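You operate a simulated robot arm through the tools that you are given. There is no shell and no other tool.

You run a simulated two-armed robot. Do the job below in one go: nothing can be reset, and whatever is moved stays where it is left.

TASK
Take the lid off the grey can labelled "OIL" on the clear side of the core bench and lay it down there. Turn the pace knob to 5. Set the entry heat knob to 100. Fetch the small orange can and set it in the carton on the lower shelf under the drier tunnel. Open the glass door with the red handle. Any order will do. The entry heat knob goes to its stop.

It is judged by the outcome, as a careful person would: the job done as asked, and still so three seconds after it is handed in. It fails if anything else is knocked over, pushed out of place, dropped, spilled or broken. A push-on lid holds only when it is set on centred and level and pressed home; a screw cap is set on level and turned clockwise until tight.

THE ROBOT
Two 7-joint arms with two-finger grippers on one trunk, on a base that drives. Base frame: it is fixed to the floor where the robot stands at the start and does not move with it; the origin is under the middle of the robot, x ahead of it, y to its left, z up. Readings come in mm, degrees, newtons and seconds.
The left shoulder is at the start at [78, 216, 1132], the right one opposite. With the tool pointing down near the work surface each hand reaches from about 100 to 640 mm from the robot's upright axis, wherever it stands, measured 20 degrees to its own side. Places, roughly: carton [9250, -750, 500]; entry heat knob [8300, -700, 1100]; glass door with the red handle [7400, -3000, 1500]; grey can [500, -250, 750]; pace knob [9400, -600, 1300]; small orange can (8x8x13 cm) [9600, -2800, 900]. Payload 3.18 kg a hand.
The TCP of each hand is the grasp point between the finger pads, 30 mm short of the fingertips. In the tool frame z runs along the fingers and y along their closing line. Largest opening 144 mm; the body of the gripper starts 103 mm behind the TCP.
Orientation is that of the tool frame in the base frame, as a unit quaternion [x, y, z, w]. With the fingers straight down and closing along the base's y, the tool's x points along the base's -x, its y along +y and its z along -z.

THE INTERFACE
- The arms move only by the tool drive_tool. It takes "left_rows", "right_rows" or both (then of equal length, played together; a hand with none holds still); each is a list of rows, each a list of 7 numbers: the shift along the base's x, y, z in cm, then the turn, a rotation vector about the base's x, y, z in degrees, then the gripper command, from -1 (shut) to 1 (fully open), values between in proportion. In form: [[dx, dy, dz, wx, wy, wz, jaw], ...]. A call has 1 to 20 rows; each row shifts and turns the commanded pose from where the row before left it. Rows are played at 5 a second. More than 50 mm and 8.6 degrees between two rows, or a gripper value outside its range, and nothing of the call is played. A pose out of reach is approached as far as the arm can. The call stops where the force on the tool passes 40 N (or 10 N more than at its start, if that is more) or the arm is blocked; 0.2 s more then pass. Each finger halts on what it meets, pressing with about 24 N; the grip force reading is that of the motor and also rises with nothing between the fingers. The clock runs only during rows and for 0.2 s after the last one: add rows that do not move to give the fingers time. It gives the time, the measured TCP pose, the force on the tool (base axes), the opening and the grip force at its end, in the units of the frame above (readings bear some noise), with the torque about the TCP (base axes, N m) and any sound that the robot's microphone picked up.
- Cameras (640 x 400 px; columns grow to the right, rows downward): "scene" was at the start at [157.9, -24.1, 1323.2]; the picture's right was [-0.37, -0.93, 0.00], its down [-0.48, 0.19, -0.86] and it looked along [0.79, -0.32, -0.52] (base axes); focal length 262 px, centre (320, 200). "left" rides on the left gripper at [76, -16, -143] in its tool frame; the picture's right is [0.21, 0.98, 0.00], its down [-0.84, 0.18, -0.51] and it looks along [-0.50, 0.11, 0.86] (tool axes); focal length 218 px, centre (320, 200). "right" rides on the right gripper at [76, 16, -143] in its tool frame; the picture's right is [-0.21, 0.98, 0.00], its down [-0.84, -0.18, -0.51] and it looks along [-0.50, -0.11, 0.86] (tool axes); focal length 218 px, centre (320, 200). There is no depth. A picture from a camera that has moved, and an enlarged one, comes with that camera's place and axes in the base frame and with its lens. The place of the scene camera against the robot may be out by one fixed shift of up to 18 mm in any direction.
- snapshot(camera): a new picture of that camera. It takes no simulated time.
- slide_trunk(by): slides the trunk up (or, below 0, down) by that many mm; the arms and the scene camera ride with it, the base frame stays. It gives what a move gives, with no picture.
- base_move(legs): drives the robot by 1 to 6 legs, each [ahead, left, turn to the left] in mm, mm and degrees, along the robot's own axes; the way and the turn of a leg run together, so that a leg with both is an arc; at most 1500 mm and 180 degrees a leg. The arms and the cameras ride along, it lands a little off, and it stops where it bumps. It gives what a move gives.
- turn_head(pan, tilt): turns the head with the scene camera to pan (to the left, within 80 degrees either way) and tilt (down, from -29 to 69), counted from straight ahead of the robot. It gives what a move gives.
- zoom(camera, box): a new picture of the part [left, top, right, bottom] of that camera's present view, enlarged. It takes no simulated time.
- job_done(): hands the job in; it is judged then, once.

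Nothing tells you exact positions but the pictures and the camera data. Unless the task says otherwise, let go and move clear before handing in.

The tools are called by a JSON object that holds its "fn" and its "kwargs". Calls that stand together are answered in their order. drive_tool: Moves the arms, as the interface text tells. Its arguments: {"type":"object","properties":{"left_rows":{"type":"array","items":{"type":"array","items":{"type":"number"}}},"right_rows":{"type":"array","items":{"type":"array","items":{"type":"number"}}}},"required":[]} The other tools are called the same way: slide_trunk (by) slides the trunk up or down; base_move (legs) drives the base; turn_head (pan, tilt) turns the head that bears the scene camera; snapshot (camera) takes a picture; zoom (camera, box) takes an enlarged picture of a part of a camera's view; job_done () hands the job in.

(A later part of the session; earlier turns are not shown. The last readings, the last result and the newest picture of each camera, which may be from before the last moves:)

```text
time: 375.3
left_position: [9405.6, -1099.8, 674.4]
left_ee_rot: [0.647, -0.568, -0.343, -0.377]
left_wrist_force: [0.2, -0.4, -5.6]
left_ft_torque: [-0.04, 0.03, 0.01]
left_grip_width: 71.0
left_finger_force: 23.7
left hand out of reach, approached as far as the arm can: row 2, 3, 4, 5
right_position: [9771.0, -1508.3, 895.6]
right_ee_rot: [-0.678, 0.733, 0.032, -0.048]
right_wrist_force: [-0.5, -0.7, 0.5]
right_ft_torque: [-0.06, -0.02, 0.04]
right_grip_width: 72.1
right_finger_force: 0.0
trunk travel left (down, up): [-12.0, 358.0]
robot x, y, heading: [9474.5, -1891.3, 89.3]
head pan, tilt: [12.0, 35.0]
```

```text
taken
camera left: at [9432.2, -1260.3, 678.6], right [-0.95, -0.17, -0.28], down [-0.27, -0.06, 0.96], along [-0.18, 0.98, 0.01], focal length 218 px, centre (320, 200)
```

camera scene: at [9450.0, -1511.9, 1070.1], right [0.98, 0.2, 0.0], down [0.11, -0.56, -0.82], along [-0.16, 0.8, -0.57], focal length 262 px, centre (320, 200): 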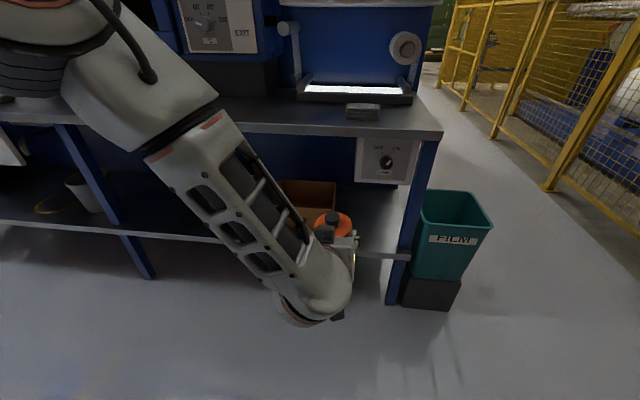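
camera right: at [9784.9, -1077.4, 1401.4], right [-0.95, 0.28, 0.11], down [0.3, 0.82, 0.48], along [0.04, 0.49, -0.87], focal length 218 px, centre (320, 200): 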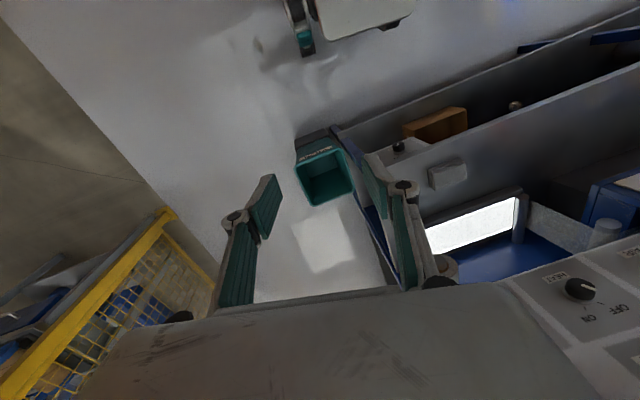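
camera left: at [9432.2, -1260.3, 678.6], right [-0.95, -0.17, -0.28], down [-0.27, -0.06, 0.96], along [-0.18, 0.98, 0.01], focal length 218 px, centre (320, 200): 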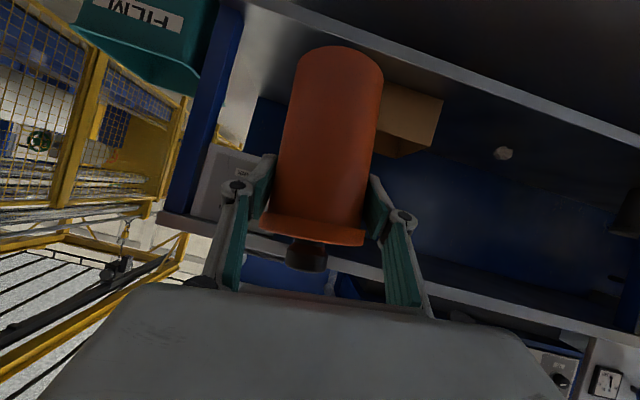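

This is a good insertion posture (61° pitch, z 674). Still in free space, I'll rehearse the final lowering to z≈554 with the can upright.

{"fn": "drive_tool", "kwargs": {"left_rows": [[0, 0, -3, -1.6, 0, 0, -1], [0, 0, -3, -1.6, 0, 0, -1], [0, 0, -3, -1.6, 0, 0, -1], [0, 0, -3, -1.6, 0, 0, -1], [0, 0, 0, 0, 0, 0, -1]]}}

{"fn": "snapshot", "kwargs": {"camera": "scene"}}

```text
time: 376.5
left_position: [9426.4, -1080.7, 594.1]
left_ee_rot: [0.668, -0.57, -0.318, -0.358]
left_wrist_force: [0.4, -0.3, -4.2]
left_ft_torque: [-0.07, 0.03, 0.02]
left_grip_width: 71.2
left_finger_force: 24.3
left hand out of reach, approached as far as the arm can: row 1, 2, 3, 4
right_position: [9770.7, -1508.9, 896.5]
right_ee_rot: [-0.678, 0.733, 0.032, -0.048]
right_wrist_force: [-0.8, -0.3, 0.1]
right_ft_torque: [0.02, 0.02, -0.01]
right_grip_width: 71.7
right_finger_force: 0.2
trunk travel left (down, up): [-12.0, 358.0]
robot x, y, heading: [9471.2, -1893.0, 89.4]
head pan, tilt: [12.0, 35.0]
```

```text
taken
camera scene: at [9450.4, -1512.3, 1070.3], right [0.98, 0.2, 0.0], down [0.11, -0.56, -0.82], along [-0.16, 0.8, -0.57], focal length 262 px, centre (320, 200)
```

scene: 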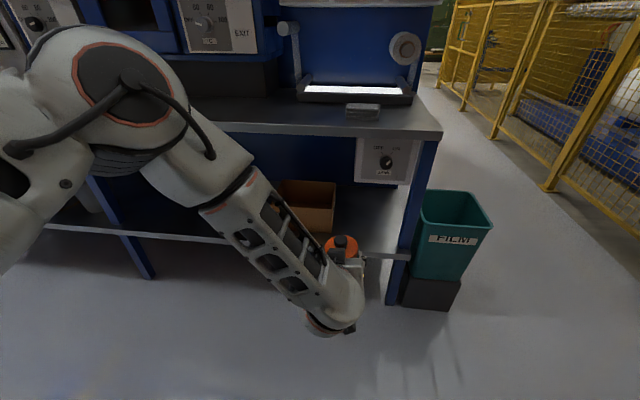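

The arm prefers to be further forward and inward when low. Trying that direction to reach z≈552.

{"fn": "drive_tool", "kwargs": {"left_rows": [[0.8, 2, -1.4, 0, 0, 0, -1], [0.8, 2, -1.4, -1, 0, 0, -1], [0.8, 2, -1.4, -1, 0, 0, -1], [0, 0, 0, 0, 0, 0, -1]]}}

{"fn": "snapshot", "kwargs": {"camera": "left"}}

```text
time: 377.5
left_position: [9450.5, -1029.7, 536.9]
left_ee_rot: [0.668, -0.584, -0.306, -0.345]
left_wrist_force: [-0.7, -0.5, -4.2]
left_ft_torque: [-0.05, 0.0, 0.02]
left_grip_width: 71.1
left_finger_force: 24.1
right_position: [9771.3, -1508.4, 896.5]
right_ee_rot: [-0.678, 0.733, 0.033, -0.048]
right_wrist_force: [-0.4, -0.4, 0.1]
right_ft_torque: [0.02, -0.01, -0.02]
right_grip_width: 71.9
right_finger_force: 0.0
trunk travel left (down, up): [-12.0, 358.0]
robot x, y, heading: [9478.1, -1890.0, 89.3]
head pan, tilt: [12.0, 35.0]
```

```text
taken
camera left: at [9477.1, -1188.0, 559.6], right [-0.94, -0.2, -0.27], down [-0.29, 0.05, 0.96], along [-0.17, 0.98, -0.11], focal length 218 px, centre (320, 200)
```

left: 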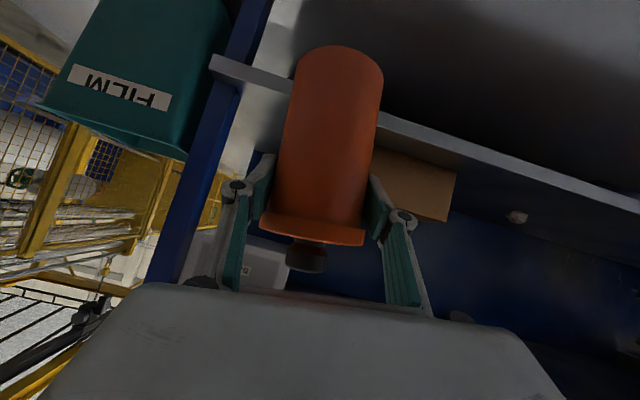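

That works freely: low, upright, at 860 mm ahead. Now rehearse rising back to the insertion height at the same spot.

{"fn": "drive_tool", "kwargs": {"left_rows": [[0, 0, 3.4, 1.6, 0, 0, -1], [0, 0, 3.4, 1.6, 0, 0, -1], [0, 0, 3.4, 1.6, 0, 0, -1], [0, 0, 3.4, 1.6, 0, 0, -1], [0, 0, 0, 0, 0, 0, -1]]}}

{"fn": "snapshot", "kwargs": {"camera": "scene"}}

{"fn": "snapshot", "kwargs": {"camera": "left"}}

```text
time: 378.7
left_position: [9464.4, -1035.4, 673.9]
left_ee_rot: [0.643, -0.573, -0.334, -0.383]
left_wrist_force: [-0.4, 0.0, -5.0]
left_ft_torque: [-0.07, -0.02, 0.01]
left_grip_width: 71.0
left_finger_force: 23.8
right_position: [9770.9, -1508.9, 894.7]
right_ee_rot: [-0.678, 0.733, 0.031, -0.049]
right_wrist_force: [-0.1, -0.1, -0.2]
right_ft_torque: [-0.03, -0.02, 0.01]
right_grip_width: 72.2
right_finger_force: 0.1
trunk travel left (down, up): [-12.0, 358.0]
robot x, y, heading: [9473.6, -1892.2, 89.5]
head pan, tilt: [12.0, 35.0]
```

```text
taken
camera scene: at [9450.3, -1511.6, 1069.8], right [0.98, 0.2, 0.0], down [0.11, -0.56, -0.82], along [-0.16, 0.8, -0.57], focal length 262 px, centre (320, 200)
```

scene: 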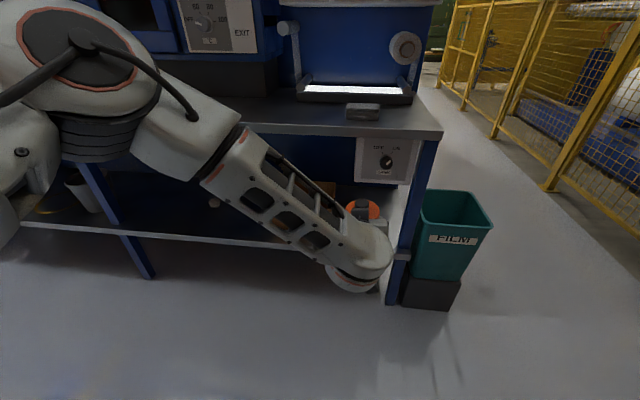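

```text
taken
camera left: at [9486.9, -1196.6, 677.6], right [-0.95, -0.15, -0.29], down [-0.28, -0.05, 0.96], along [-0.16, 0.99, 0.0], focal length 218 px, centre (320, 200)
```

left: 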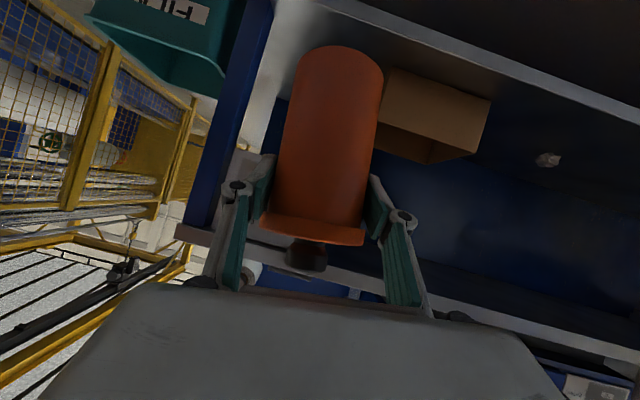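

Both heights work. Let me zoom in to see how upright the can hangs, and re-measure the carton from here.

{"fn": "zoom", "kwargs": {"camera": "scene", "box": [260, 130, 460, 290]}}

{"fn": "zoom", "kwargs": {"camera": "left", "box": [340, 40, 520, 180]}}

{"fn": "snapshot", "kwargs": {"camera": "right"}}

```text
2.50 times, centred on (360, 210) of scene
camera zoom: at [9450.3, -1511.6, 1069.8], right [0.98, 0.2, 0.0], down [0.11, -0.56, -0.82], along [-0.16, 0.8, -0.57], focal length 656 px, centre (220, 175)
```

zoom: 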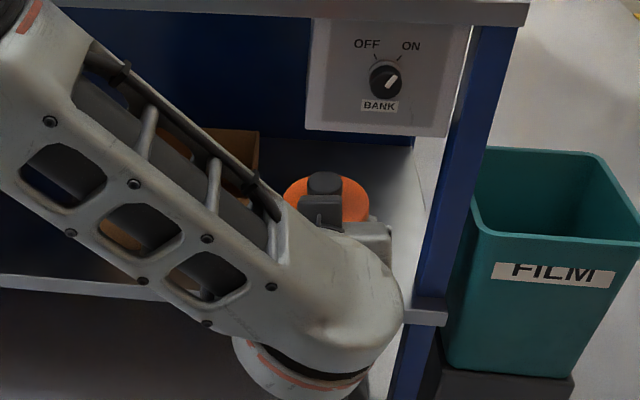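

```text
2.86 times, centred on (430, 110) of left
camera zoom: at [9486.9, -1196.6, 677.6], right [-0.95, -0.15, -0.29], down [-0.28, -0.05, 0.96], along [-0.16, 0.99, 0.0], focal length 624 px, centre (6, 457)
```

zoom: 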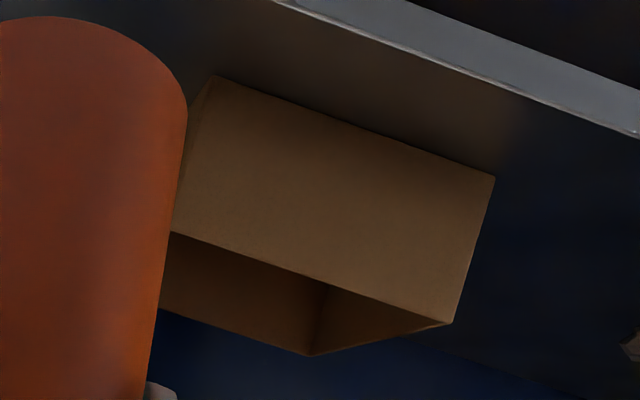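

```text
taken
camera right: at [9764.5, -1580.7, 1041.0], right [-0.95, 0.28, 0.11], down [0.3, 0.84, 0.46], along [0.04, 0.47, -0.88], focal length 218 px, centre (320, 200)
```

right: 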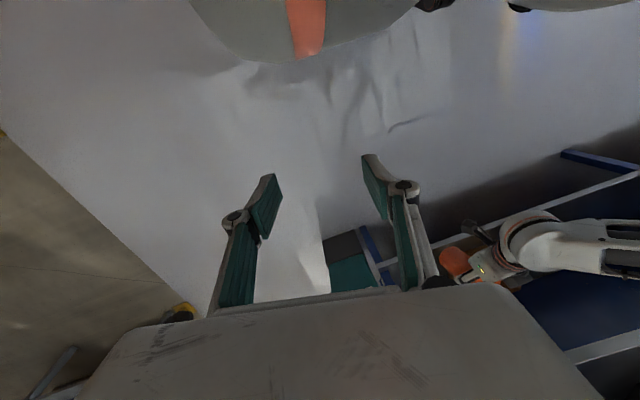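

The hand camera gives a different, more reliable picture of the carton: its front seems to be near y≈-755 and its rim near z≈470. I want to measure this properly, so I'll take matched views from two heights.

{"fn": "zoom", "kwargs": {"camera": "left", "box": [360, 0, 640, 180]}}

{"fn": "zoom", "kwargs": {"camera": "left", "box": [400, 180, 640, 400]}}

{"fn": "drive_tool", "kwargs": {"left_rows": [[0, -0.5, -3.4, -1.6, 0, 0, -1], [0, -0.5, -3.4, -1.6, 0, 0, -1], [0, 0, -3.4, -1.6, 0, 0, -1], [0, 0, -3.4, -1.6, 0, 0, -1], [0, 0, 0, 0, 0, 0, -1]]}}

{"fn": "snapshot", "kwargs": {"camera": "left"}}

{"fn": "zoom", "kwargs": {"camera": "left", "box": [360, 60, 640, 240]}}

{"fn": "zoom", "kwargs": {"camera": "left", "box": [400, 180, 640, 400]}}

```text
2.22 times, centred on (500, 90) of left
camera zoom: at [9486.9, -1196.6, 677.6], right [-0.95, -0.15, -0.29], down [-0.28, -0.05, 0.96], along [-0.16, 0.99, 0.0], focal length 485 px, centre (-80, 444)
```

zoom: 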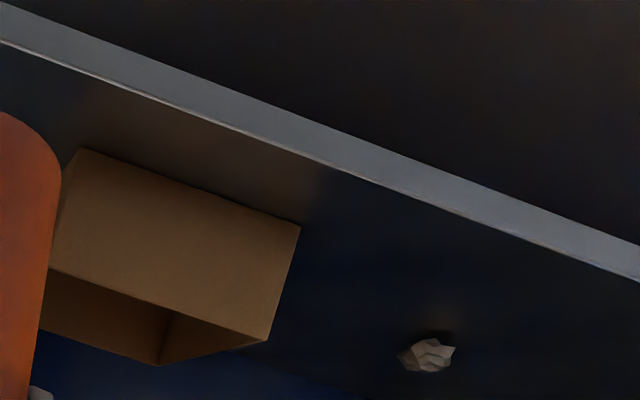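

```text
1.82 times, centred on (520, 290) of left
camera zoom: at [9486.9, -1196.6, 677.6], right [-0.95, -0.15, -0.29], down [-0.28, -0.05, 0.96], along [-0.16, 0.99, 0.0], focal length 397 px, centre (-44, 36)
```

zoom: 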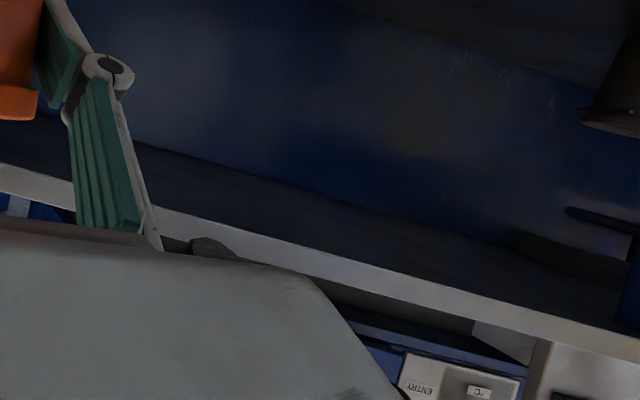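

```text
time: 379.9
left_position: [9463.6, -1044.1, 537.2]
left_ee_rot: [0.663, -0.59, -0.303, -0.348]
left_wrist_force: [0.3, 0.6, -5.4]
left_ft_torque: [-0.05, 0.0, 0.0]
left_grip_width: 70.7
left_finger_force: 24.2
right_position: [9772.9, -1507.7, 895.6]
right_ee_rot: [-0.678, 0.733, 0.032, -0.048]
right_wrist_force: [0.6, -0.4, 0.0]
right_ft_torque: [0.02, -0.02, 0.03]
right_grip_width: 72.2
right_finger_force: 0.0
trunk travel left (down, up): [-12.0, 358.0]
robot x, y, heading: [9473.7, -1891.2, 89.3]
head pan, tilt: [12.0, 35.0]
```

```text
taken
camera left: at [9487.3, -1203.3, 558.9], right [-0.95, -0.18, -0.27], down [-0.28, 0.06, 0.96], along [-0.16, 0.98, -0.1], focal length 218 px, centre (320, 200)
```

left: 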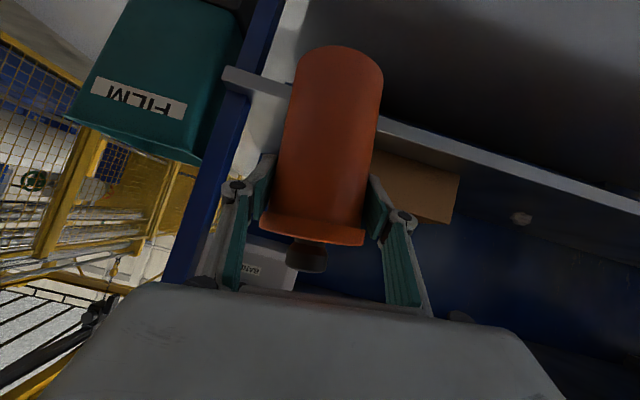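

```text
2.22 times, centred on (500, 150) of left
camera zoom: at [9487.3, -1203.3, 558.9], right [-0.95, -0.18, -0.27], down [-0.28, 0.06, 0.96], along [-0.16, 0.98, -0.1], focal length 485 px, centre (-80, 311)
```

zoom: 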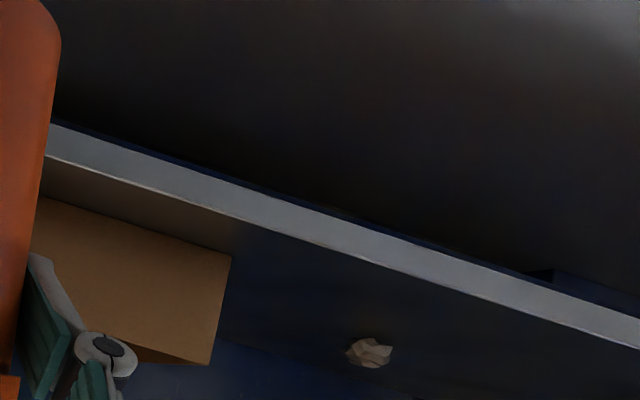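

```text
1.82 times, centred on (520, 290) of left
camera zoom: at [9487.3, -1203.3, 558.9], right [-0.95, -0.18, -0.27], down [-0.28, 0.06, 0.96], along [-0.16, 0.98, -0.1], focal length 397 px, centre (-44, 36)
```

zoom: 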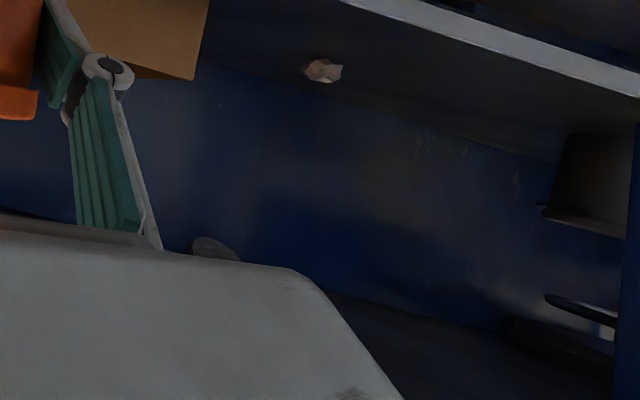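

Now the measurements agree from two hand-camera heights: shelf z≈364, carton rim z≈481, carton about x 9103–9345, y -760…-570, bench underside edge at about y=-800, z=797. I'll rehearse reaching the final height (z≈448) in free space.

{"fn": "drive_tool", "kwargs": {"left_rows": [[0, 1, -3, 0, 0, 0, -1], [0, 1, -3, 0, 0, 0, -1], [0, 1, -3, 0, 0, 0, -1], [0, 0, 0, 0, 0, 0, -1]]}}

{"fn": "snapshot", "kwargs": {"camera": "scene"}}

```text
time: 380.9
left_position: [9462.3, -1015.1, 446.8]
left_ee_rot: [0.662, -0.591, -0.302, -0.348]
left_wrist_force: [0.1, 0.1, -4.1]
left_ft_torque: [-0.04, 0.01, 0.0]
left_grip_width: 71.0
left_finger_force: 23.8
right_position: [9771.0, -1508.4, 896.4]
right_ee_rot: [-0.678, 0.733, 0.033, -0.048]
right_wrist_force: [-0.2, -0.1, 0.8]
right_ft_torque: [0.0, -0.02, 0.01]
right_grip_width: 71.9
right_finger_force: 0.0
trunk travel left (down, up): [-12.0, 358.0]
robot x, y, heading: [9471.0, -1887.7, 89.5]
head pan, tilt: [12.0, 35.0]
```

```text
taken
camera scene: at [9450.3, -1512.3, 1070.4], right [0.98, 0.2, 0.0], down [0.11, -0.56, -0.82], along [-0.16, 0.8, -0.57], focal length 262 px, centre (320, 200)
```

scene: 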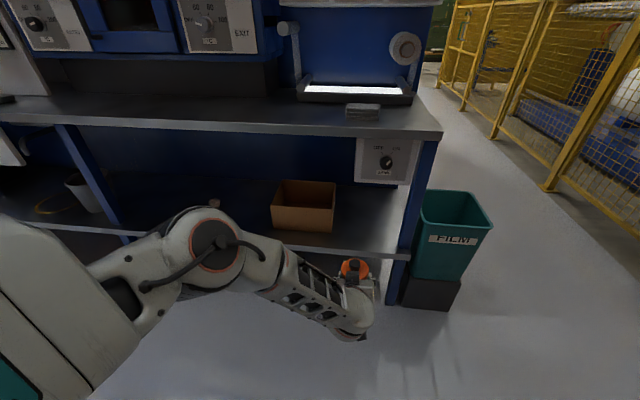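

The arm reaches final height cleanly. Because its elbow would meet the bench front if I come straight on, I'll approach turned about 28° to the left. First raise to insertion height and level the roll.

{"fn": "drive_tool", "kwargs": {"left_rows": [[0, -0.5, 3.2, 0, 0, 0, -1], [0, -0.5, 3.2, 0, 0, 0, -1], [0, -0.5, 3.2, 0, 0, 0, -1], [0, -0.5, 3.2, 0, 0, 0, -1], [0, 0, 0, 0, 3, 0, -1], [0, 0, 0, 0, 3, 0, -1], [0, 0, 0, 0, 0, 0, -1]]}}

{"fn": "base_move", "kwargs": {"legs": [[0, 0, 28.5]]}}

{"fn": "snapshot", "kwargs": {"camera": "left"}}

{"fn": "snapshot", "kwargs": {"camera": "scene"}}

```text
time: 382.5
left_position: [9449.5, -1027.7, 577.7]
left_ee_rot: [0.653, -0.599, -0.34, -0.314]
left_wrist_force: [-0.7, -1.0, -4.8]
left_ft_torque: [0.01, -0.02, 0.03]
left_grip_width: 70.8
left_finger_force: 23.5
right_position: [9770.7, -1508.6, 896.4]
right_ee_rot: [-0.677, 0.734, 0.033, -0.049]
right_wrist_force: [0.2, 0.1, 0.1]
right_ft_torque: [-0.02, 0.01, 0.0]
right_grip_width: 72.1
right_finger_force: 0.0
trunk travel left (down, up): [-12.0, 358.0]
robot x, y, heading: [9477.0, -1892.1, 89.4]
head pan, tilt: [12.0, 35.0]
```

```text
time: 384.3
left_position: [9045.6, -1143.2, 576.2]
left_ee_rot: [0.78, -0.423, -0.405, -0.219]
left_wrist_force: [0.6, 0.7, -4.5]
left_ft_torque: [-0.05, -0.04, -0.01]
left_grip_width: 70.9
left_finger_force: 23.8
right_position: [9555.3, -1413.0, 896.3]
right_ee_rot: [0.836, -0.546, -0.019, 0.056]
right_wrist_force: [-0.1, -0.1, 0.2]
right_ft_torque: [0.0, 0.02, -0.02]
right_grip_width: 72.0
right_finger_force: 0.1
trunk travel left (down, up): [-12.0, 358.0]
robot x, y, heading: [9475.0, -1890.2, 117.6]
head pan, tilt: [12.0, 35.0]
```

```text
taken
camera left: at [9145.1, -1268.8, 595.0], right [-0.76, -0.63, -0.17], down [-0.19, -0.04, 0.98], along [-0.63, 0.77, -0.09], focal length 218 px, centre (320, 200)
```

left: 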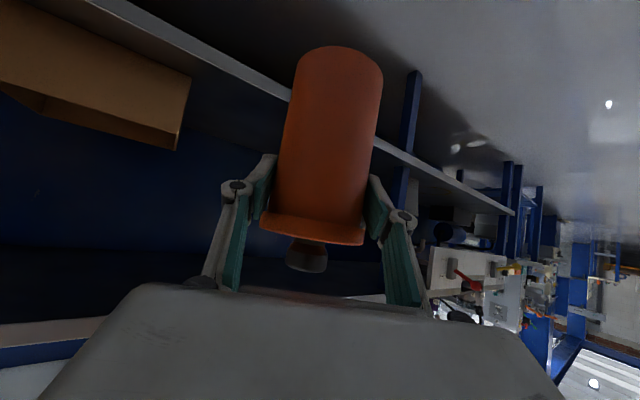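

```text
taken
camera scene: at [9277.7, -1562.4, 1070.1], right [0.77, 0.64, 0.0], down [0.37, -0.44, -0.82], along [-0.52, 0.63, -0.57], focal length 262 px, centre (320, 200)
```

scene: 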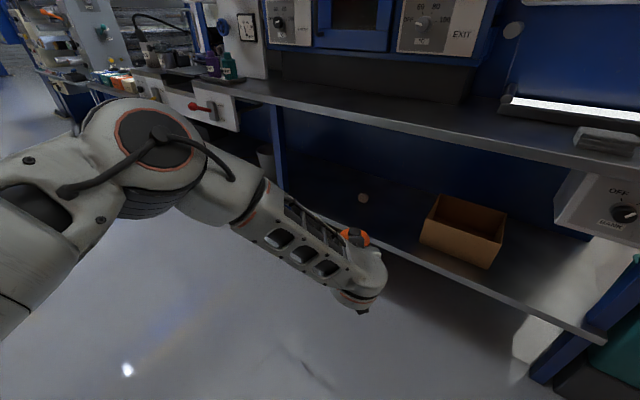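

Level and aimed. Now moving the base so the can comes in front of the carton, 250 mm short of its centre.

{"fn": "base_move", "kwargs": {"legs": [[95, -400, 0]]}}

{"fn": "snapshot", "kwargs": {"camera": "left"}}

{"fn": "snapshot", "kwargs": {"camera": "scene"}}

```text
time: 388.3
left_position: [9351.9, -880.9, 575.1]
left_ee_rot: [0.78, -0.424, -0.404, -0.221]
left_wrist_force: [0.1, -0.6, -5.6]
left_ft_torque: [-0.03, -0.03, -0.02]
left_grip_width: 70.9
left_finger_force: 23.1
right_position: [9863.7, -1152.6, 895.8]
right_ee_rot: [0.835, -0.547, -0.019, 0.055]
right_wrist_force: [0.5, -0.2, 0.2]
right_ft_torque: [0.02, -0.03, -0.02]
right_grip_width: 72.0
right_finger_force: 0.2
trunk travel left (down, up): [-12.0, 358.0]
robot x, y, heading: [9777.8, -1631.9, 117.1]
head pan, tilt: [12.0, 35.0]
```

```text
taken
camera left: at [9451.7, -1006.5, 595.2], right [-0.76, -0.63, -0.17], down [-0.19, -0.04, 0.98], along [-0.63, 0.77, -0.09], focal length 218 px, centre (320, 200)
```

left: 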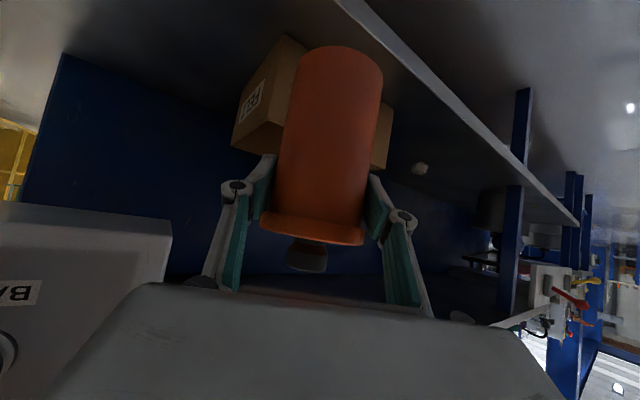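

```text
taken
camera scene: at [9585.1, -1300.6, 1070.1], right [0.77, 0.63, 0.0], down [0.36, -0.44, -0.82], along [-0.52, 0.63, -0.57], focal length 262 px, centre (320, 200)
```

scene: 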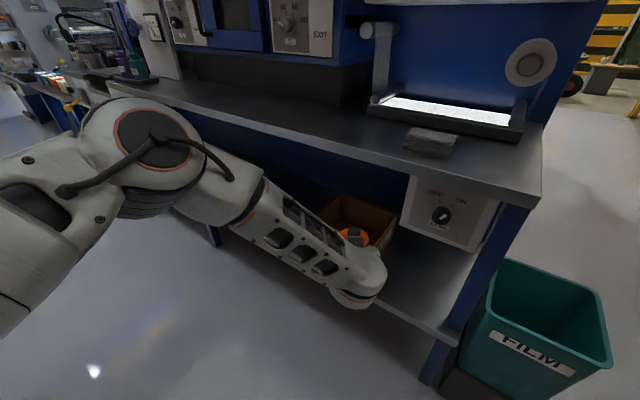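

The carton is straight ahead behind the can. I'll zoom in to verify its corners before moving in.

{"fn": "zoom", "kwargs": {"camera": "left", "box": [210, 20, 410, 180]}}

{"fn": "zoom", "kwargs": {"camera": "scene", "box": [280, 150, 480, 310]}}

```text
2.50 times, centred on (310, 100) of left
camera zoom: at [9451.7, -1006.5, 595.2], right [-0.76, -0.63, -0.17], down [-0.19, -0.04, 0.98], along [-0.63, 0.77, -0.09], focal length 546 px, centre (345, 450)
```

zoom: 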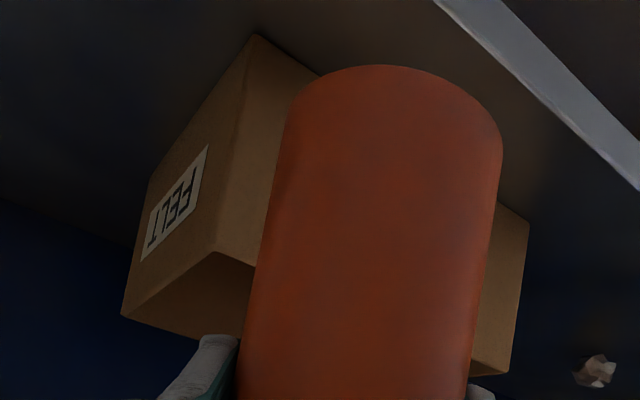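

```text
2.50 times, centred on (380, 230) of scene
camera zoom: at [9585.1, -1300.6, 1070.1], right [0.77, 0.63, 0.0], down [0.36, -0.44, -0.82], along [-0.52, 0.63, -0.57], focal length 656 px, centre (170, 125)
```

zoom: 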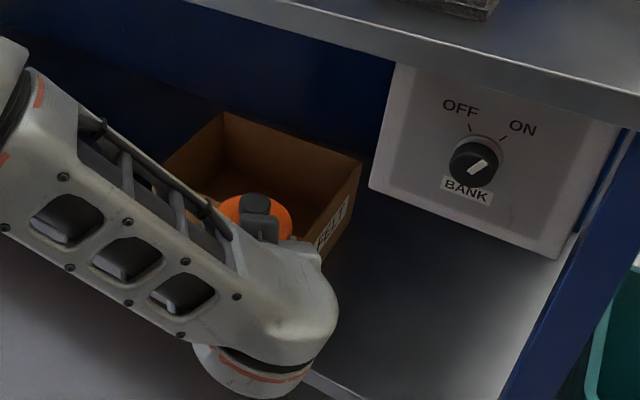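

Carton corners confirmed: centre about (9221, -654), rim z≈482. I'll move in toward (9225, -672) in two steps, watching the clearance under the bench.

{"fn": "base_move", "kwargs": {"legs": [[125, 9, 0]]}}

{"fn": "zoom", "kwargs": {"camera": "scene", "box": [240, 110, 480, 300]}}

{"fn": "snapshot", "kwargs": {"camera": "left"}}

```text
time: 389.5
left_position: [9285.1, -770.9, 574.6]
left_ee_rot: [0.781, -0.424, -0.404, -0.219]
left_wrist_force: [-0.5, -0.7, -5.2]
left_ft_torque: [-0.04, -0.01, -0.01]
left_grip_width: 70.7
left_finger_force: 24.0
right_position: [9798.1, -1044.1, 895.9]
right_ee_rot: [0.835, -0.548, -0.02, 0.055]
right_wrist_force: [-0.8, -0.2, 0.4]
right_ft_torque: [-0.03, -0.03, 0.03]
right_grip_width: 72.1
right_finger_force: 0.1
trunk travel left (down, up): [-12.0, 358.0]
robot x, y, heading: [9713.7, -1524.0, 117.4]
head pan, tilt: [12.0, 35.0]
```

```text
2.11 times, centred on (360, 205) of scene
camera zoom: at [9519.2, -1192.0, 1069.9], right [0.77, 0.63, 0.0], down [0.36, -0.44, -0.82], along [-0.52, 0.63, -0.57], focal length 553 px, centre (236, 190)
```

zoom: 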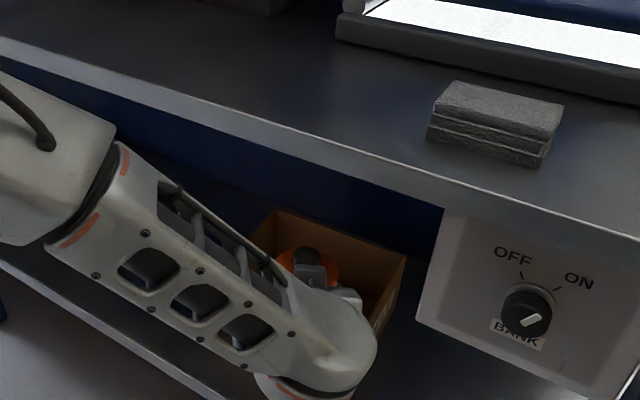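

```text
taken
camera left: at [9385.6, -898.3, 594.4], right [-0.76, -0.63, -0.17], down [-0.19, -0.04, 0.98], along [-0.63, 0.77, -0.09], focal length 218 px, centre (320, 200)
```

left: 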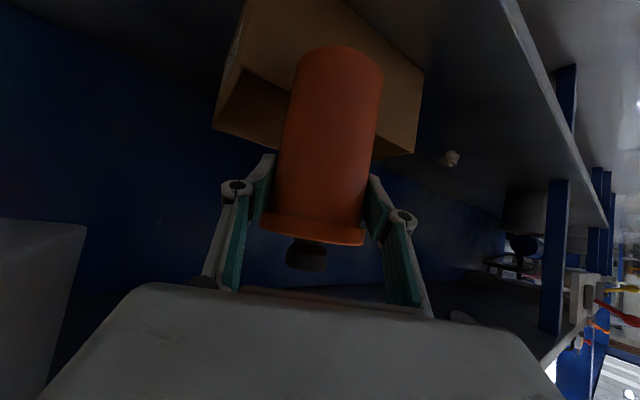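

The can's base looks only about 6 mm above the rim level, so I'll raise 14 mm before crossing the carton wall, then go in.

{"fn": "drive_tool", "kwargs": {"left_rows": [[0, 0, 0.7, 0, 0, 0, -1], [0, 0, 0.7, 0, 0, 0, -1], [0, 0, 0, 0, 0, 0, -1]]}}

{"fn": "base_move", "kwargs": {"legs": [[60, 4, 0]]}}

{"fn": "snapshot", "kwargs": {"camera": "left"}}

{"fn": "zoom", "kwargs": {"camera": "scene", "box": [240, 110, 480, 300]}}

```text
time: 390.3
left_position: [9283.9, -773.0, 588.1]
left_ee_rot: [0.78, -0.425, -0.404, -0.219]
left_wrist_force: [-0.2, -1.1, -4.7]
left_ft_torque: [-0.05, 0.0, 0.0]
left_grip_width: 71.1
left_finger_force: 23.8
right_position: [9798.6, -1044.4, 895.3]
right_ee_rot: [0.835, -0.547, -0.02, 0.054]
right_wrist_force: [-0.1, -0.1, -0.5]
right_ft_torque: [0.03, 0.02, 0.01]
right_grip_width: 72.2
right_finger_force: 0.0
trunk travel left (down, up): [-12.0, 358.0]
robot x, y, heading: [9717.4, -1520.7, 117.3]
head pan, tilt: [12.0, 35.0]
```

```text
time: 391.3
left_position: [9252.4, -721.8, 588.7]
left_ee_rot: [0.78, -0.424, -0.404, -0.22]
left_wrist_force: [-0.1, -0.2, -5.1]
left_ft_torque: [-0.04, -0.02, 0.02]
left_grip_width: 70.8
left_finger_force: 23.9
right_position: [9766.2, -995.5, 895.7]
right_ee_rot: [0.836, -0.546, -0.02, 0.055]
right_wrist_force: [0.6, -0.1, -0.1]
right_ft_torque: [-0.01, -0.01, -0.01]
right_grip_width: 72.2
right_finger_force: 0.0
trunk travel left (down, up): [-12.0, 358.0]
robot x, y, heading: [9686.1, -1468.1, 117.5]
head pan, tilt: [12.0, 35.0]
```

```text
taken
camera left: at [9354.1, -847.7, 607.7], right [-0.75, -0.63, -0.17], down [-0.19, -0.04, 0.98], along [-0.63, 0.77, -0.09], focal length 218 px, centre (320, 200)
```

left: 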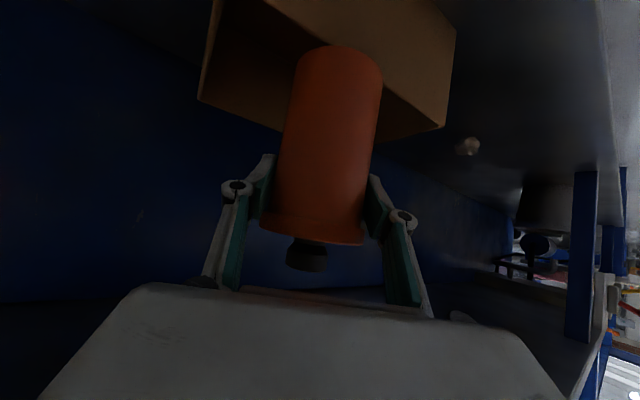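

```text
2.11 times, centred on (360, 205) of scene
camera zoom: at [9488.4, -1141.7, 1069.9], right [0.77, 0.63, 0.0], down [0.36, -0.44, -0.82], along [-0.52, 0.63, -0.57], focal length 553 px, centre (236, 190)
```

zoom: 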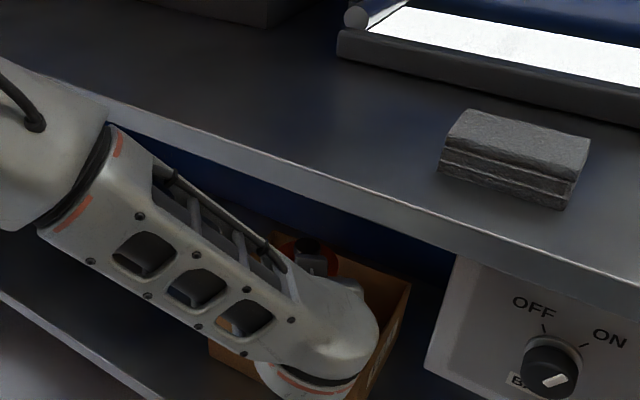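

The can is over the carton. The forearm's clearance to the bench edge is the tightest spot, so I'll go in only 36 mm more, then begin lowering.

{"fn": "base_move", "kwargs": {"legs": [[35, 1, 0]]}}

{"fn": "snapshot", "kwargs": {"camera": "scene"}}

{"fn": "snapshot", "kwargs": {"camera": "left"}}

```text
time: 392.2
left_position: [9237.2, -692.9, 587.4]
left_ee_rot: [0.781, -0.424, -0.403, -0.219]
left_wrist_force: [-0.6, -0.2, -5.6]
left_ft_torque: [-0.01, -0.01, 0.01]
left_grip_width: 71.1
left_finger_force: 23.8
right_position: [9748.7, -963.1, 896.6]
right_ee_rot: [0.835, -0.547, -0.019, 0.056]
right_wrist_force: [-1.2, -1.0, -0.7]
right_ft_torque: [-0.02, -0.01, -0.01]
right_grip_width: 72.0
right_finger_force: 0.0
trunk travel left (down, up): [-12.0, 358.0]
robot x, y, heading: [9668.5, -1442.3, 117.4]
head pan, tilt: [12.0, 35.0]
```

```text
taken
camera scene: at [9471.4, -1111.3, 1069.8], right [0.77, 0.63, 0.0], down [0.36, -0.44, -0.82], along [-0.52, 0.63, -0.57], focal length 262 px, centre (320, 200)
```

scene: 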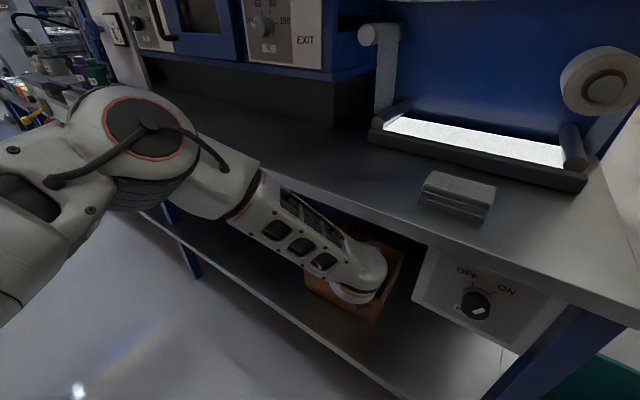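

```text
taken
camera left: at [9337.0, -817.6, 607.4], right [-0.75, -0.63, -0.17], down [-0.19, -0.04, 0.98], along [-0.63, 0.77, -0.09], focal length 218 px, centre (320, 200)
```

left: 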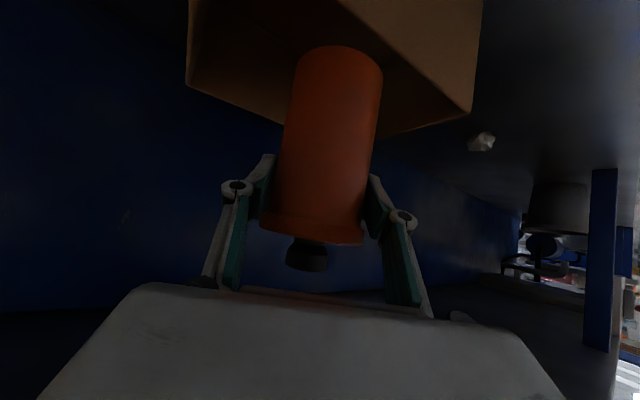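

In place above the carton's front half. Lowering slowly now.

{"fn": "drive_tool", "kwargs": {"left_rows": [[0, 0, -1.5, 0, 0, 0, -1], [0, 0, -1.5, 0, 0, 0, -1], [0, 0, -1.5, 0, 0, 0, -1], [0, 0, 0, 0, 0, 0, -1]]}}

{"fn": "snapshot", "kwargs": {"camera": "left"}}

{"fn": "snapshot", "kwargs": {"camera": "scene"}}

```text
time: 393.2
left_position: [9236.7, -692.8, 542.6]
left_ee_rot: [0.781, -0.424, -0.404, -0.219]
left_wrist_force: [0.7, -0.5, -4.4]
left_ft_torque: [0.0, -0.04, -0.02]
left_grip_width: 71.1
left_finger_force: 24.4
right_position: [9750.4, -963.3, 896.2]
right_ee_rot: [0.836, -0.546, -0.02, 0.055]
right_wrist_force: [-0.4, -0.4, -0.3]
right_ft_torque: [0.02, 0.02, 0.01]
right_grip_width: 72.1
right_finger_force: 0.0
trunk travel left (down, up): [-12.0, 358.0]
robot x, y, heading: [9665.6, -1439.3, 117.4]
head pan, tilt: [12.0, 35.0]
```

```text
taken
camera left: at [9336.8, -818.9, 562.5], right [-0.75, -0.63, -0.17], down [-0.19, -0.04, 0.98], along [-0.63, 0.77, -0.09], focal length 218 px, centre (320, 200)
```

left: 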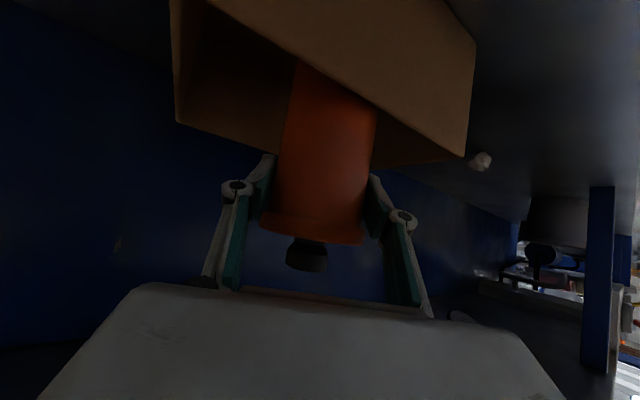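

```text
taken
camera scene: at [9471.7, -1112.0, 1070.2], right [0.77, 0.63, 0.0], down [0.36, -0.44, -0.82], along [-0.52, 0.63, -0.57], focal length 262 px, centre (320, 200)
```

scene: 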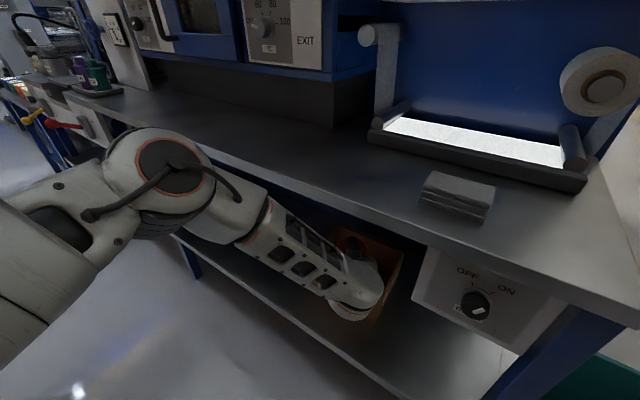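

The can is inside the carton walls now. I'll ease 15 mm further in and continue down.

{"fn": "drive_tool", "kwargs": {"left_rows": [[-0.8, 1.25, 0, 0, 0, 0, -1], [0, 0, -1.5, 0, 0, 0, -1], [0, 0, -1.5, 0, 0, 0, -1], [0, 0, -1.5, 0, 0, 0, -1], [0, 0, -1.2, 0, 0, 0, -1], [0, 0, 0, 0, 0, 0, -1]]}}

{"fn": "snapshot", "kwargs": {"camera": "left"}}

{"fn": "zoom", "kwargs": {"camera": "scene", "box": [220, 160, 460, 340]}}

```text
time: 394.6
left_position: [9230.7, -679.8, 485.9]
left_ee_rot: [0.781, -0.423, -0.404, -0.219]
left_wrist_force: [-0.4, -0.6, -4.9]
left_ft_torque: [-0.05, -0.04, 0.01]
left_grip_width: 71.0
left_finger_force: 23.6
right_position: [9750.3, -963.6, 895.5]
right_ee_rot: [0.835, -0.547, -0.02, 0.055]
right_wrist_force: [-0.2, -0.1, 0.1]
right_ft_torque: [0.01, -0.01, 0.0]
right_grip_width: 71.9
right_finger_force: 0.1
trunk travel left (down, up): [-12.0, 358.0]
robot x, y, heading: [9666.5, -1439.4, 117.6]
head pan, tilt: [12.0, 35.0]
```

```text
taken
camera left: at [9330.5, -805.8, 505.8], right [-0.76, -0.63, -0.17], down [-0.19, -0.04, 0.98], along [-0.63, 0.77, -0.09], focal length 218 px, centre (320, 200)
```

left: 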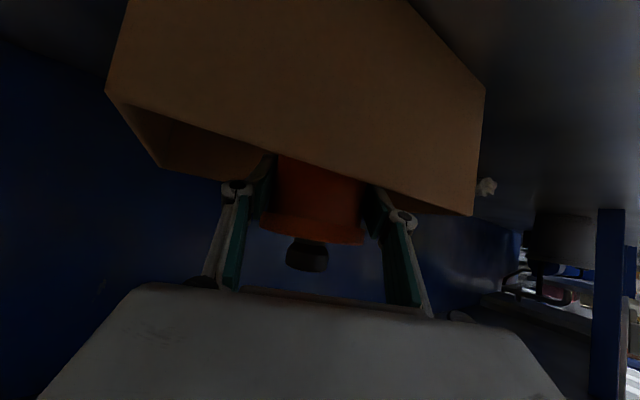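

```text
2.22 times, centred on (340, 250) of scene
camera zoom: at [9471.7, -1112.0, 1070.2], right [0.77, 0.63, 0.0], down [0.36, -0.44, -0.82], along [-0.52, 0.63, -0.57], focal length 583 px, centre (276, 89)
```

zoom: 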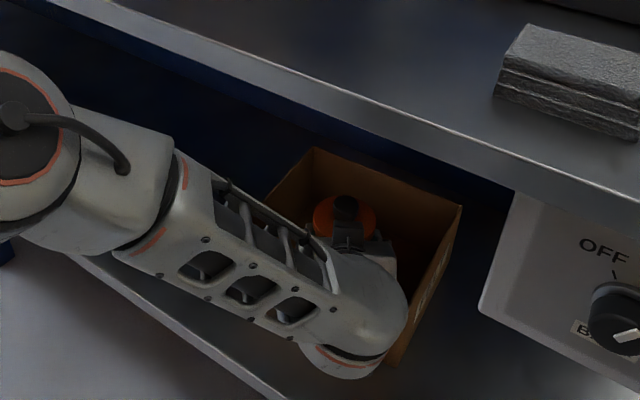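

Going well; the hand stays above the carton wall. Continuing down in small steps until the can touches the bottom.

{"fn": "drive_tool", "kwargs": {"left_rows": [[0, 0, -1, 0, 0, 0, -1], [0, 0, -0.7, 0, 0, 0, -1], [0, 0, -0.5, 0, 0, 0, -1], [0, 0, 0, 0, 0, 0, -1]]}}

{"fn": "snapshot", "kwargs": {"camera": "left"}}

```text
time: 395.6
left_position: [9228.7, -680.7, 467.0]
left_ee_rot: [0.779, -0.424, -0.405, -0.221]
left_wrist_force: [0.5, 1.9, 12.5]
left_ft_torque: [-0.96, 0.19, 0.03]
left_grip_width: 70.8
left_finger_force: 24.5
right_position: [9750.2, -964.3, 896.5]
right_ee_rot: [0.836, -0.546, -0.021, 0.055]
right_wrist_force: [-0.3, -0.3, 0.7]
right_ft_torque: [0.01, -0.02, -0.04]
right_grip_width: 72.2
right_finger_force: 0.0
trunk travel left (down, up): [-12.0, 358.0]
robot x, y, heading: [9663.9, -1443.8, 117.5]
head pan, tilt: [12.0, 35.0]
```

```text
taken
camera left: at [9329.8, -805.8, 486.5], right [-0.76, -0.63, -0.17], down [-0.19, -0.04, 0.98], along [-0.63, 0.77, -0.09], focal length 218 px, centre (320, 200)
```

left: 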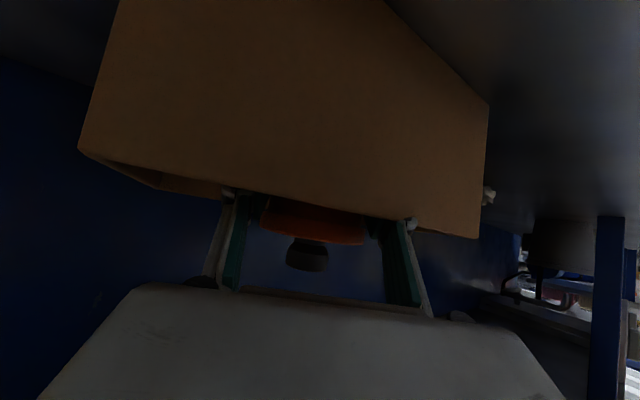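

Contact came early with a torque that points to a finger joint resting on the carton's front rim, not the can on the bottom. I'll lift 12 mm, move 30 mm further in, then lower again.

{"fn": "drive_tool", "kwargs": {"left_rows": [[0, 0, 0.6, 0, 0, 0, -1], [0, 0, 0.6, 0, 0, 0, -1], [0, 0, 0, 0, 0, 0, -1]]}}

{"fn": "snapshot", "kwargs": {"camera": "left"}}

{"fn": "zoom", "kwargs": {"camera": "scene", "box": [220, 160, 460, 340]}}

```text
time: 396.4
left_position: [9228.4, -681.2, 474.3]
left_ee_rot: [0.781, -0.424, -0.403, -0.219]
left_wrist_force: [0.5, 0.5, -4.7]
left_ft_torque: [-0.07, -0.02, 0.02]
left_grip_width: 70.9
left_finger_force: 23.9
right_position: [9750.0, -963.5, 896.7]
right_ee_rot: [0.836, -0.546, -0.019, 0.055]
right_wrist_force: [-0.9, 0.4, 0.3]
right_ft_torque: [-0.01, 0.01, -0.01]
right_grip_width: 72.0
right_finger_force: 0.0
trunk travel left (down, up): [-12.0, 358.0]
robot x, y, heading: [9665.2, -1443.4, 117.4]
head pan, tilt: [12.0, 35.0]
```

```text
taken
camera left: at [9329.5, -806.9, 495.5], right [-0.75, -0.63, -0.17], down [-0.19, -0.04, 0.98], along [-0.63, 0.77, -0.09], focal length 218 px, centre (320, 200)
```

left: 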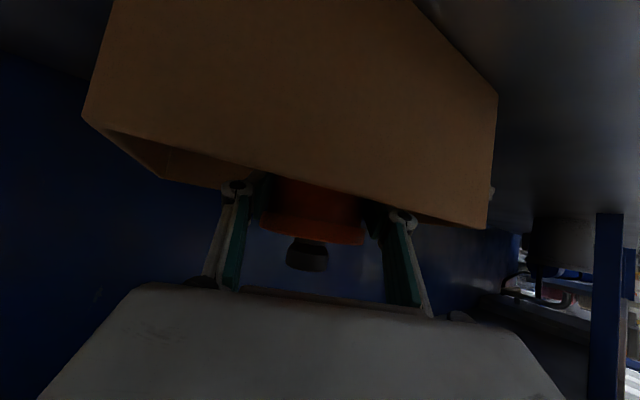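

```text
2.22 times, centred on (340, 250) of scene
camera zoom: at [9471.6, -1111.7, 1069.9], right [0.77, 0.63, 0.0], down [0.36, -0.44, -0.82], along [-0.52, 0.63, -0.57], focal length 583 px, centre (276, 89)
```

zoom: 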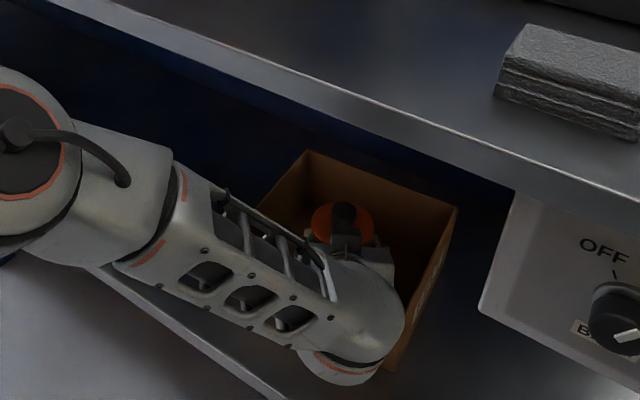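

The force is gone. I'll raise 10 mm more so the finger joints clear the rim, move 30 mm further in, and lower again.

{"fn": "drive_tool", "kwargs": {"left_rows": [[0, 0, 1, 0, 0, 0, -1], [-0.8, 1.25, 0, 0, 0, 0, -1], [-0.8, 1.25, 0, 0, 0, 0, -1], [0, 0, 0, 0, 0, 0, -1]]}}

{"fn": "snapshot", "kwargs": {"camera": "left"}}

{"fn": "zoom", "kwargs": {"camera": "scene", "box": [220, 160, 460, 340]}}

```text
time: 397.4
left_position: [9212.0, -653.8, 486.0]
left_ee_rot: [0.781, -0.423, -0.404, -0.219]
left_wrist_force: [0.8, 0.6, -4.5]
left_ft_torque: [-0.04, -0.02, -0.03]
left_grip_width: 71.0
left_finger_force: 23.7
right_position: [9749.3, -963.3, 896.2]
right_ee_rot: [0.835, -0.547, -0.019, 0.054]
right_wrist_force: [0.3, 0.5, -0.2]
right_ft_torque: [0.01, -0.03, 0.0]
right_grip_width: 71.8
right_finger_force: 0.1
trunk travel left (down, up): [-12.0, 358.0]
robot x, y, heading: [9666.2, -1443.7, 117.4]
head pan, tilt: [12.0, 35.0]
```

```text
taken
camera left: at [9313.2, -780.1, 505.6], right [-0.75, -0.63, -0.17], down [-0.19, -0.04, 0.98], along [-0.63, 0.77, -0.09], focal length 218 px, centre (320, 200)
```

left: 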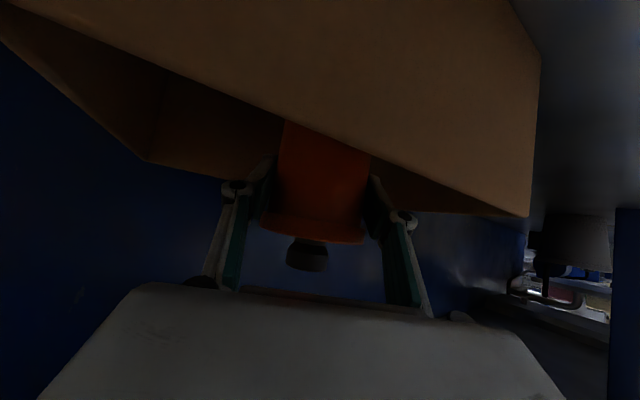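

```text
2.22 times, centred on (340, 250) of scene
camera zoom: at [9471.7, -1111.8, 1070.1], right [0.77, 0.63, 0.0], down [0.36, -0.44, -0.82], along [-0.52, 0.63, -0.57], focal length 583 px, centre (276, 89)
```

zoom: 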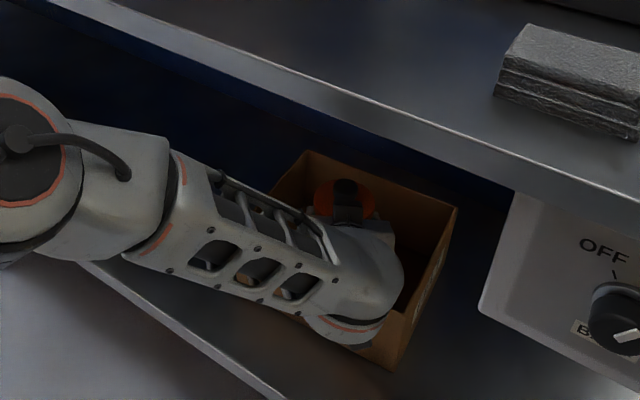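

Plenty of room behind the rim now. Lowering again.

{"fn": "drive_tool", "kwargs": {"left_rows": [[0, 0, -1, 0, 0, 0, -1], [0, 0, -0.8, 0, 0, 0, -1], [0, 0, -0.5, 0, 0, 0, -1], [0, 0, 0, 0, 0, 0, -1]]}}

{"fn": "snapshot", "kwargs": {"camera": "left"}}

```text
time: 398.4
left_position: [9212.4, -650.7, 464.6]
left_ee_rot: [0.779, -0.424, -0.405, -0.221]
left_wrist_force: [-0.3, -0.5, 4.5]
left_ft_torque: [-0.17, -0.21, -0.01]
left_grip_width: 71.0
left_finger_force: 24.5
right_position: [9749.9, -964.3, 896.4]
right_ee_rot: [0.836, -0.546, -0.019, 0.054]
right_wrist_force: [-1.0, -0.5, -0.4]
right_ft_torque: [-0.02, 0.02, -0.03]
right_grip_width: 71.5
right_finger_force: 0.1
trunk travel left (down, up): [-12.0, 358.0]
robot x, y, heading: [9669.2, -1439.3, 117.3]
head pan, tilt: [12.0, 35.0]
```

```text
taken
camera left: at [9313.7, -778.5, 483.9], right [-0.75, -0.63, -0.17], down [-0.19, -0.04, 0.98], along [-0.63, 0.77, -0.09], focal length 218 px, centre (320, 200)
```

left: 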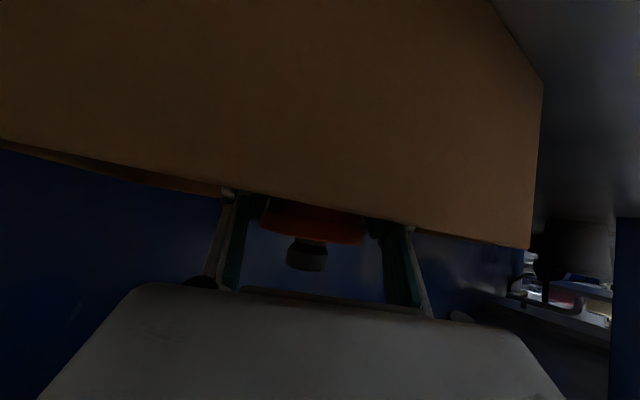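

The can now touches the carton floor (offset within its base), slightly on its near edge. I'll raise 4 mm, tip 2.5° to level it, and set it down again.

{"fn": "drive_tool", "kwargs": {"left_rows": [[0, 0, 0.4, 0, 0, 0, -1], [0, 0, 0, 2.1, 1.37, 0, -1], [0, 0, -0.2, 0, 0, 0, -1], [0, 0, -0.2, 0, 0, 0, -1], [0, 0, -0.1, 0, 0, 0, -1], [0, 0, 0, 0, 0, 0, -1]]}}

```text
time: 399.8
left_position: [9213.7, -653.9, 465.3]
left_ee_rot: [0.77, -0.419, -0.422, -0.23]
left_wrist_force: [2.2, -0.6, 9.3]
left_ft_torque: [-0.29, -0.4, 0.04]
left_grip_width: 70.9
left_finger_force: 24.0
right_position: [9750.2, -964.7, 897.2]
right_ee_rot: [0.835, -0.547, -0.021, 0.054]
right_wrist_force: [-0.7, 0.7, 0.8]
right_ft_torque: [0.03, -0.02, 0.01]
right_grip_width: 71.7
right_finger_force: 0.1
trunk travel left (down, up): [-12.0, 358.0]
robot x, y, heading: [9668.1, -1440.8, 117.4]
head pan, tilt: [12.0, 35.0]
```

That was the wrong way round; the lowest edge is still the near one. I'll lift slightly, tip 5° the other way, and set down again.

{"fn": "drive_tool", "kwargs": {"left_rows": [[0, 0, 0.5, 0, 0, 0, -1], [0, 0, 0, -2, -1.8, 0, -1], [0, 0, 0, -2, -1.8, 0, -1], [0, 0, -0.2, 0, 0, 0, -1], [0, 0, -0.2, 0, 0, 0, -1], [0, 0, 0, 0, 0, 0, -1]]}}

```text
time: 401.2
left_position: [9211.6, -653.8, 465.6]
left_ee_rot: [0.792, -0.425, -0.383, -0.215]
left_wrist_force: [0.2, -6.6, 9.8]
left_ft_torque: [-0.08, 0.48, 0.19]
left_grip_width: 70.9
left_finger_force: 24.1
right_position: [9750.7, -964.2, 896.5]
right_ee_rot: [0.835, -0.547, -0.021, 0.054]
right_wrist_force: [-0.5, -0.5, -0.3]
right_ft_torque: [0.0, -0.01, 0.01]
right_grip_width: 72.1
right_finger_force: 0.1
trunk travel left (down, up): [-12.0, 358.0]
robot x, y, heading: [9668.3, -1440.9, 117.7]
head pan, tilt: [12.0, 35.0]
```

Now the far edge touches, so level lies in between. Tipping back about 1.6° and setting down.

{"fn": "drive_tool", "kwargs": {"left_rows": [[0, 0, 0.4, 0, 0, 0, -1], [0, 0, 0, 1.2, 1.05, 0, -1], [0, 0, -0.15, 0, 0, 0, -1], [0, 0, -0.15, 0, 0, 0, -1], [0, 0, -0.1, 0, 0, 0, -1], [0, 0, 0, 0, 0, 0, -1]]}}

```text
time: 402.6
left_position: [9214.0, -654.0, 465.3]
left_ee_rot: [0.785, -0.424, -0.395, -0.22]
left_wrist_force: [3.1, -2.9, 7.6]
left_ft_torque: [0.05, 0.11, 0.02]
left_grip_width: 70.7
left_finger_force: 24.1
right_position: [9750.3, -963.5, 896.2]
right_ee_rot: [0.836, -0.546, -0.02, 0.055]
right_wrist_force: [1.1, 0.3, -0.3]
right_ft_torque: [0.0, -0.04, 0.01]
right_grip_width: 72.0
right_finger_force: 0.0
trunk travel left (down, up): [-12.0, 358.0]
robot x, y, heading: [9665.7, -1438.7, 117.3]
head pan, tilt: [12.0, 35.0]
```

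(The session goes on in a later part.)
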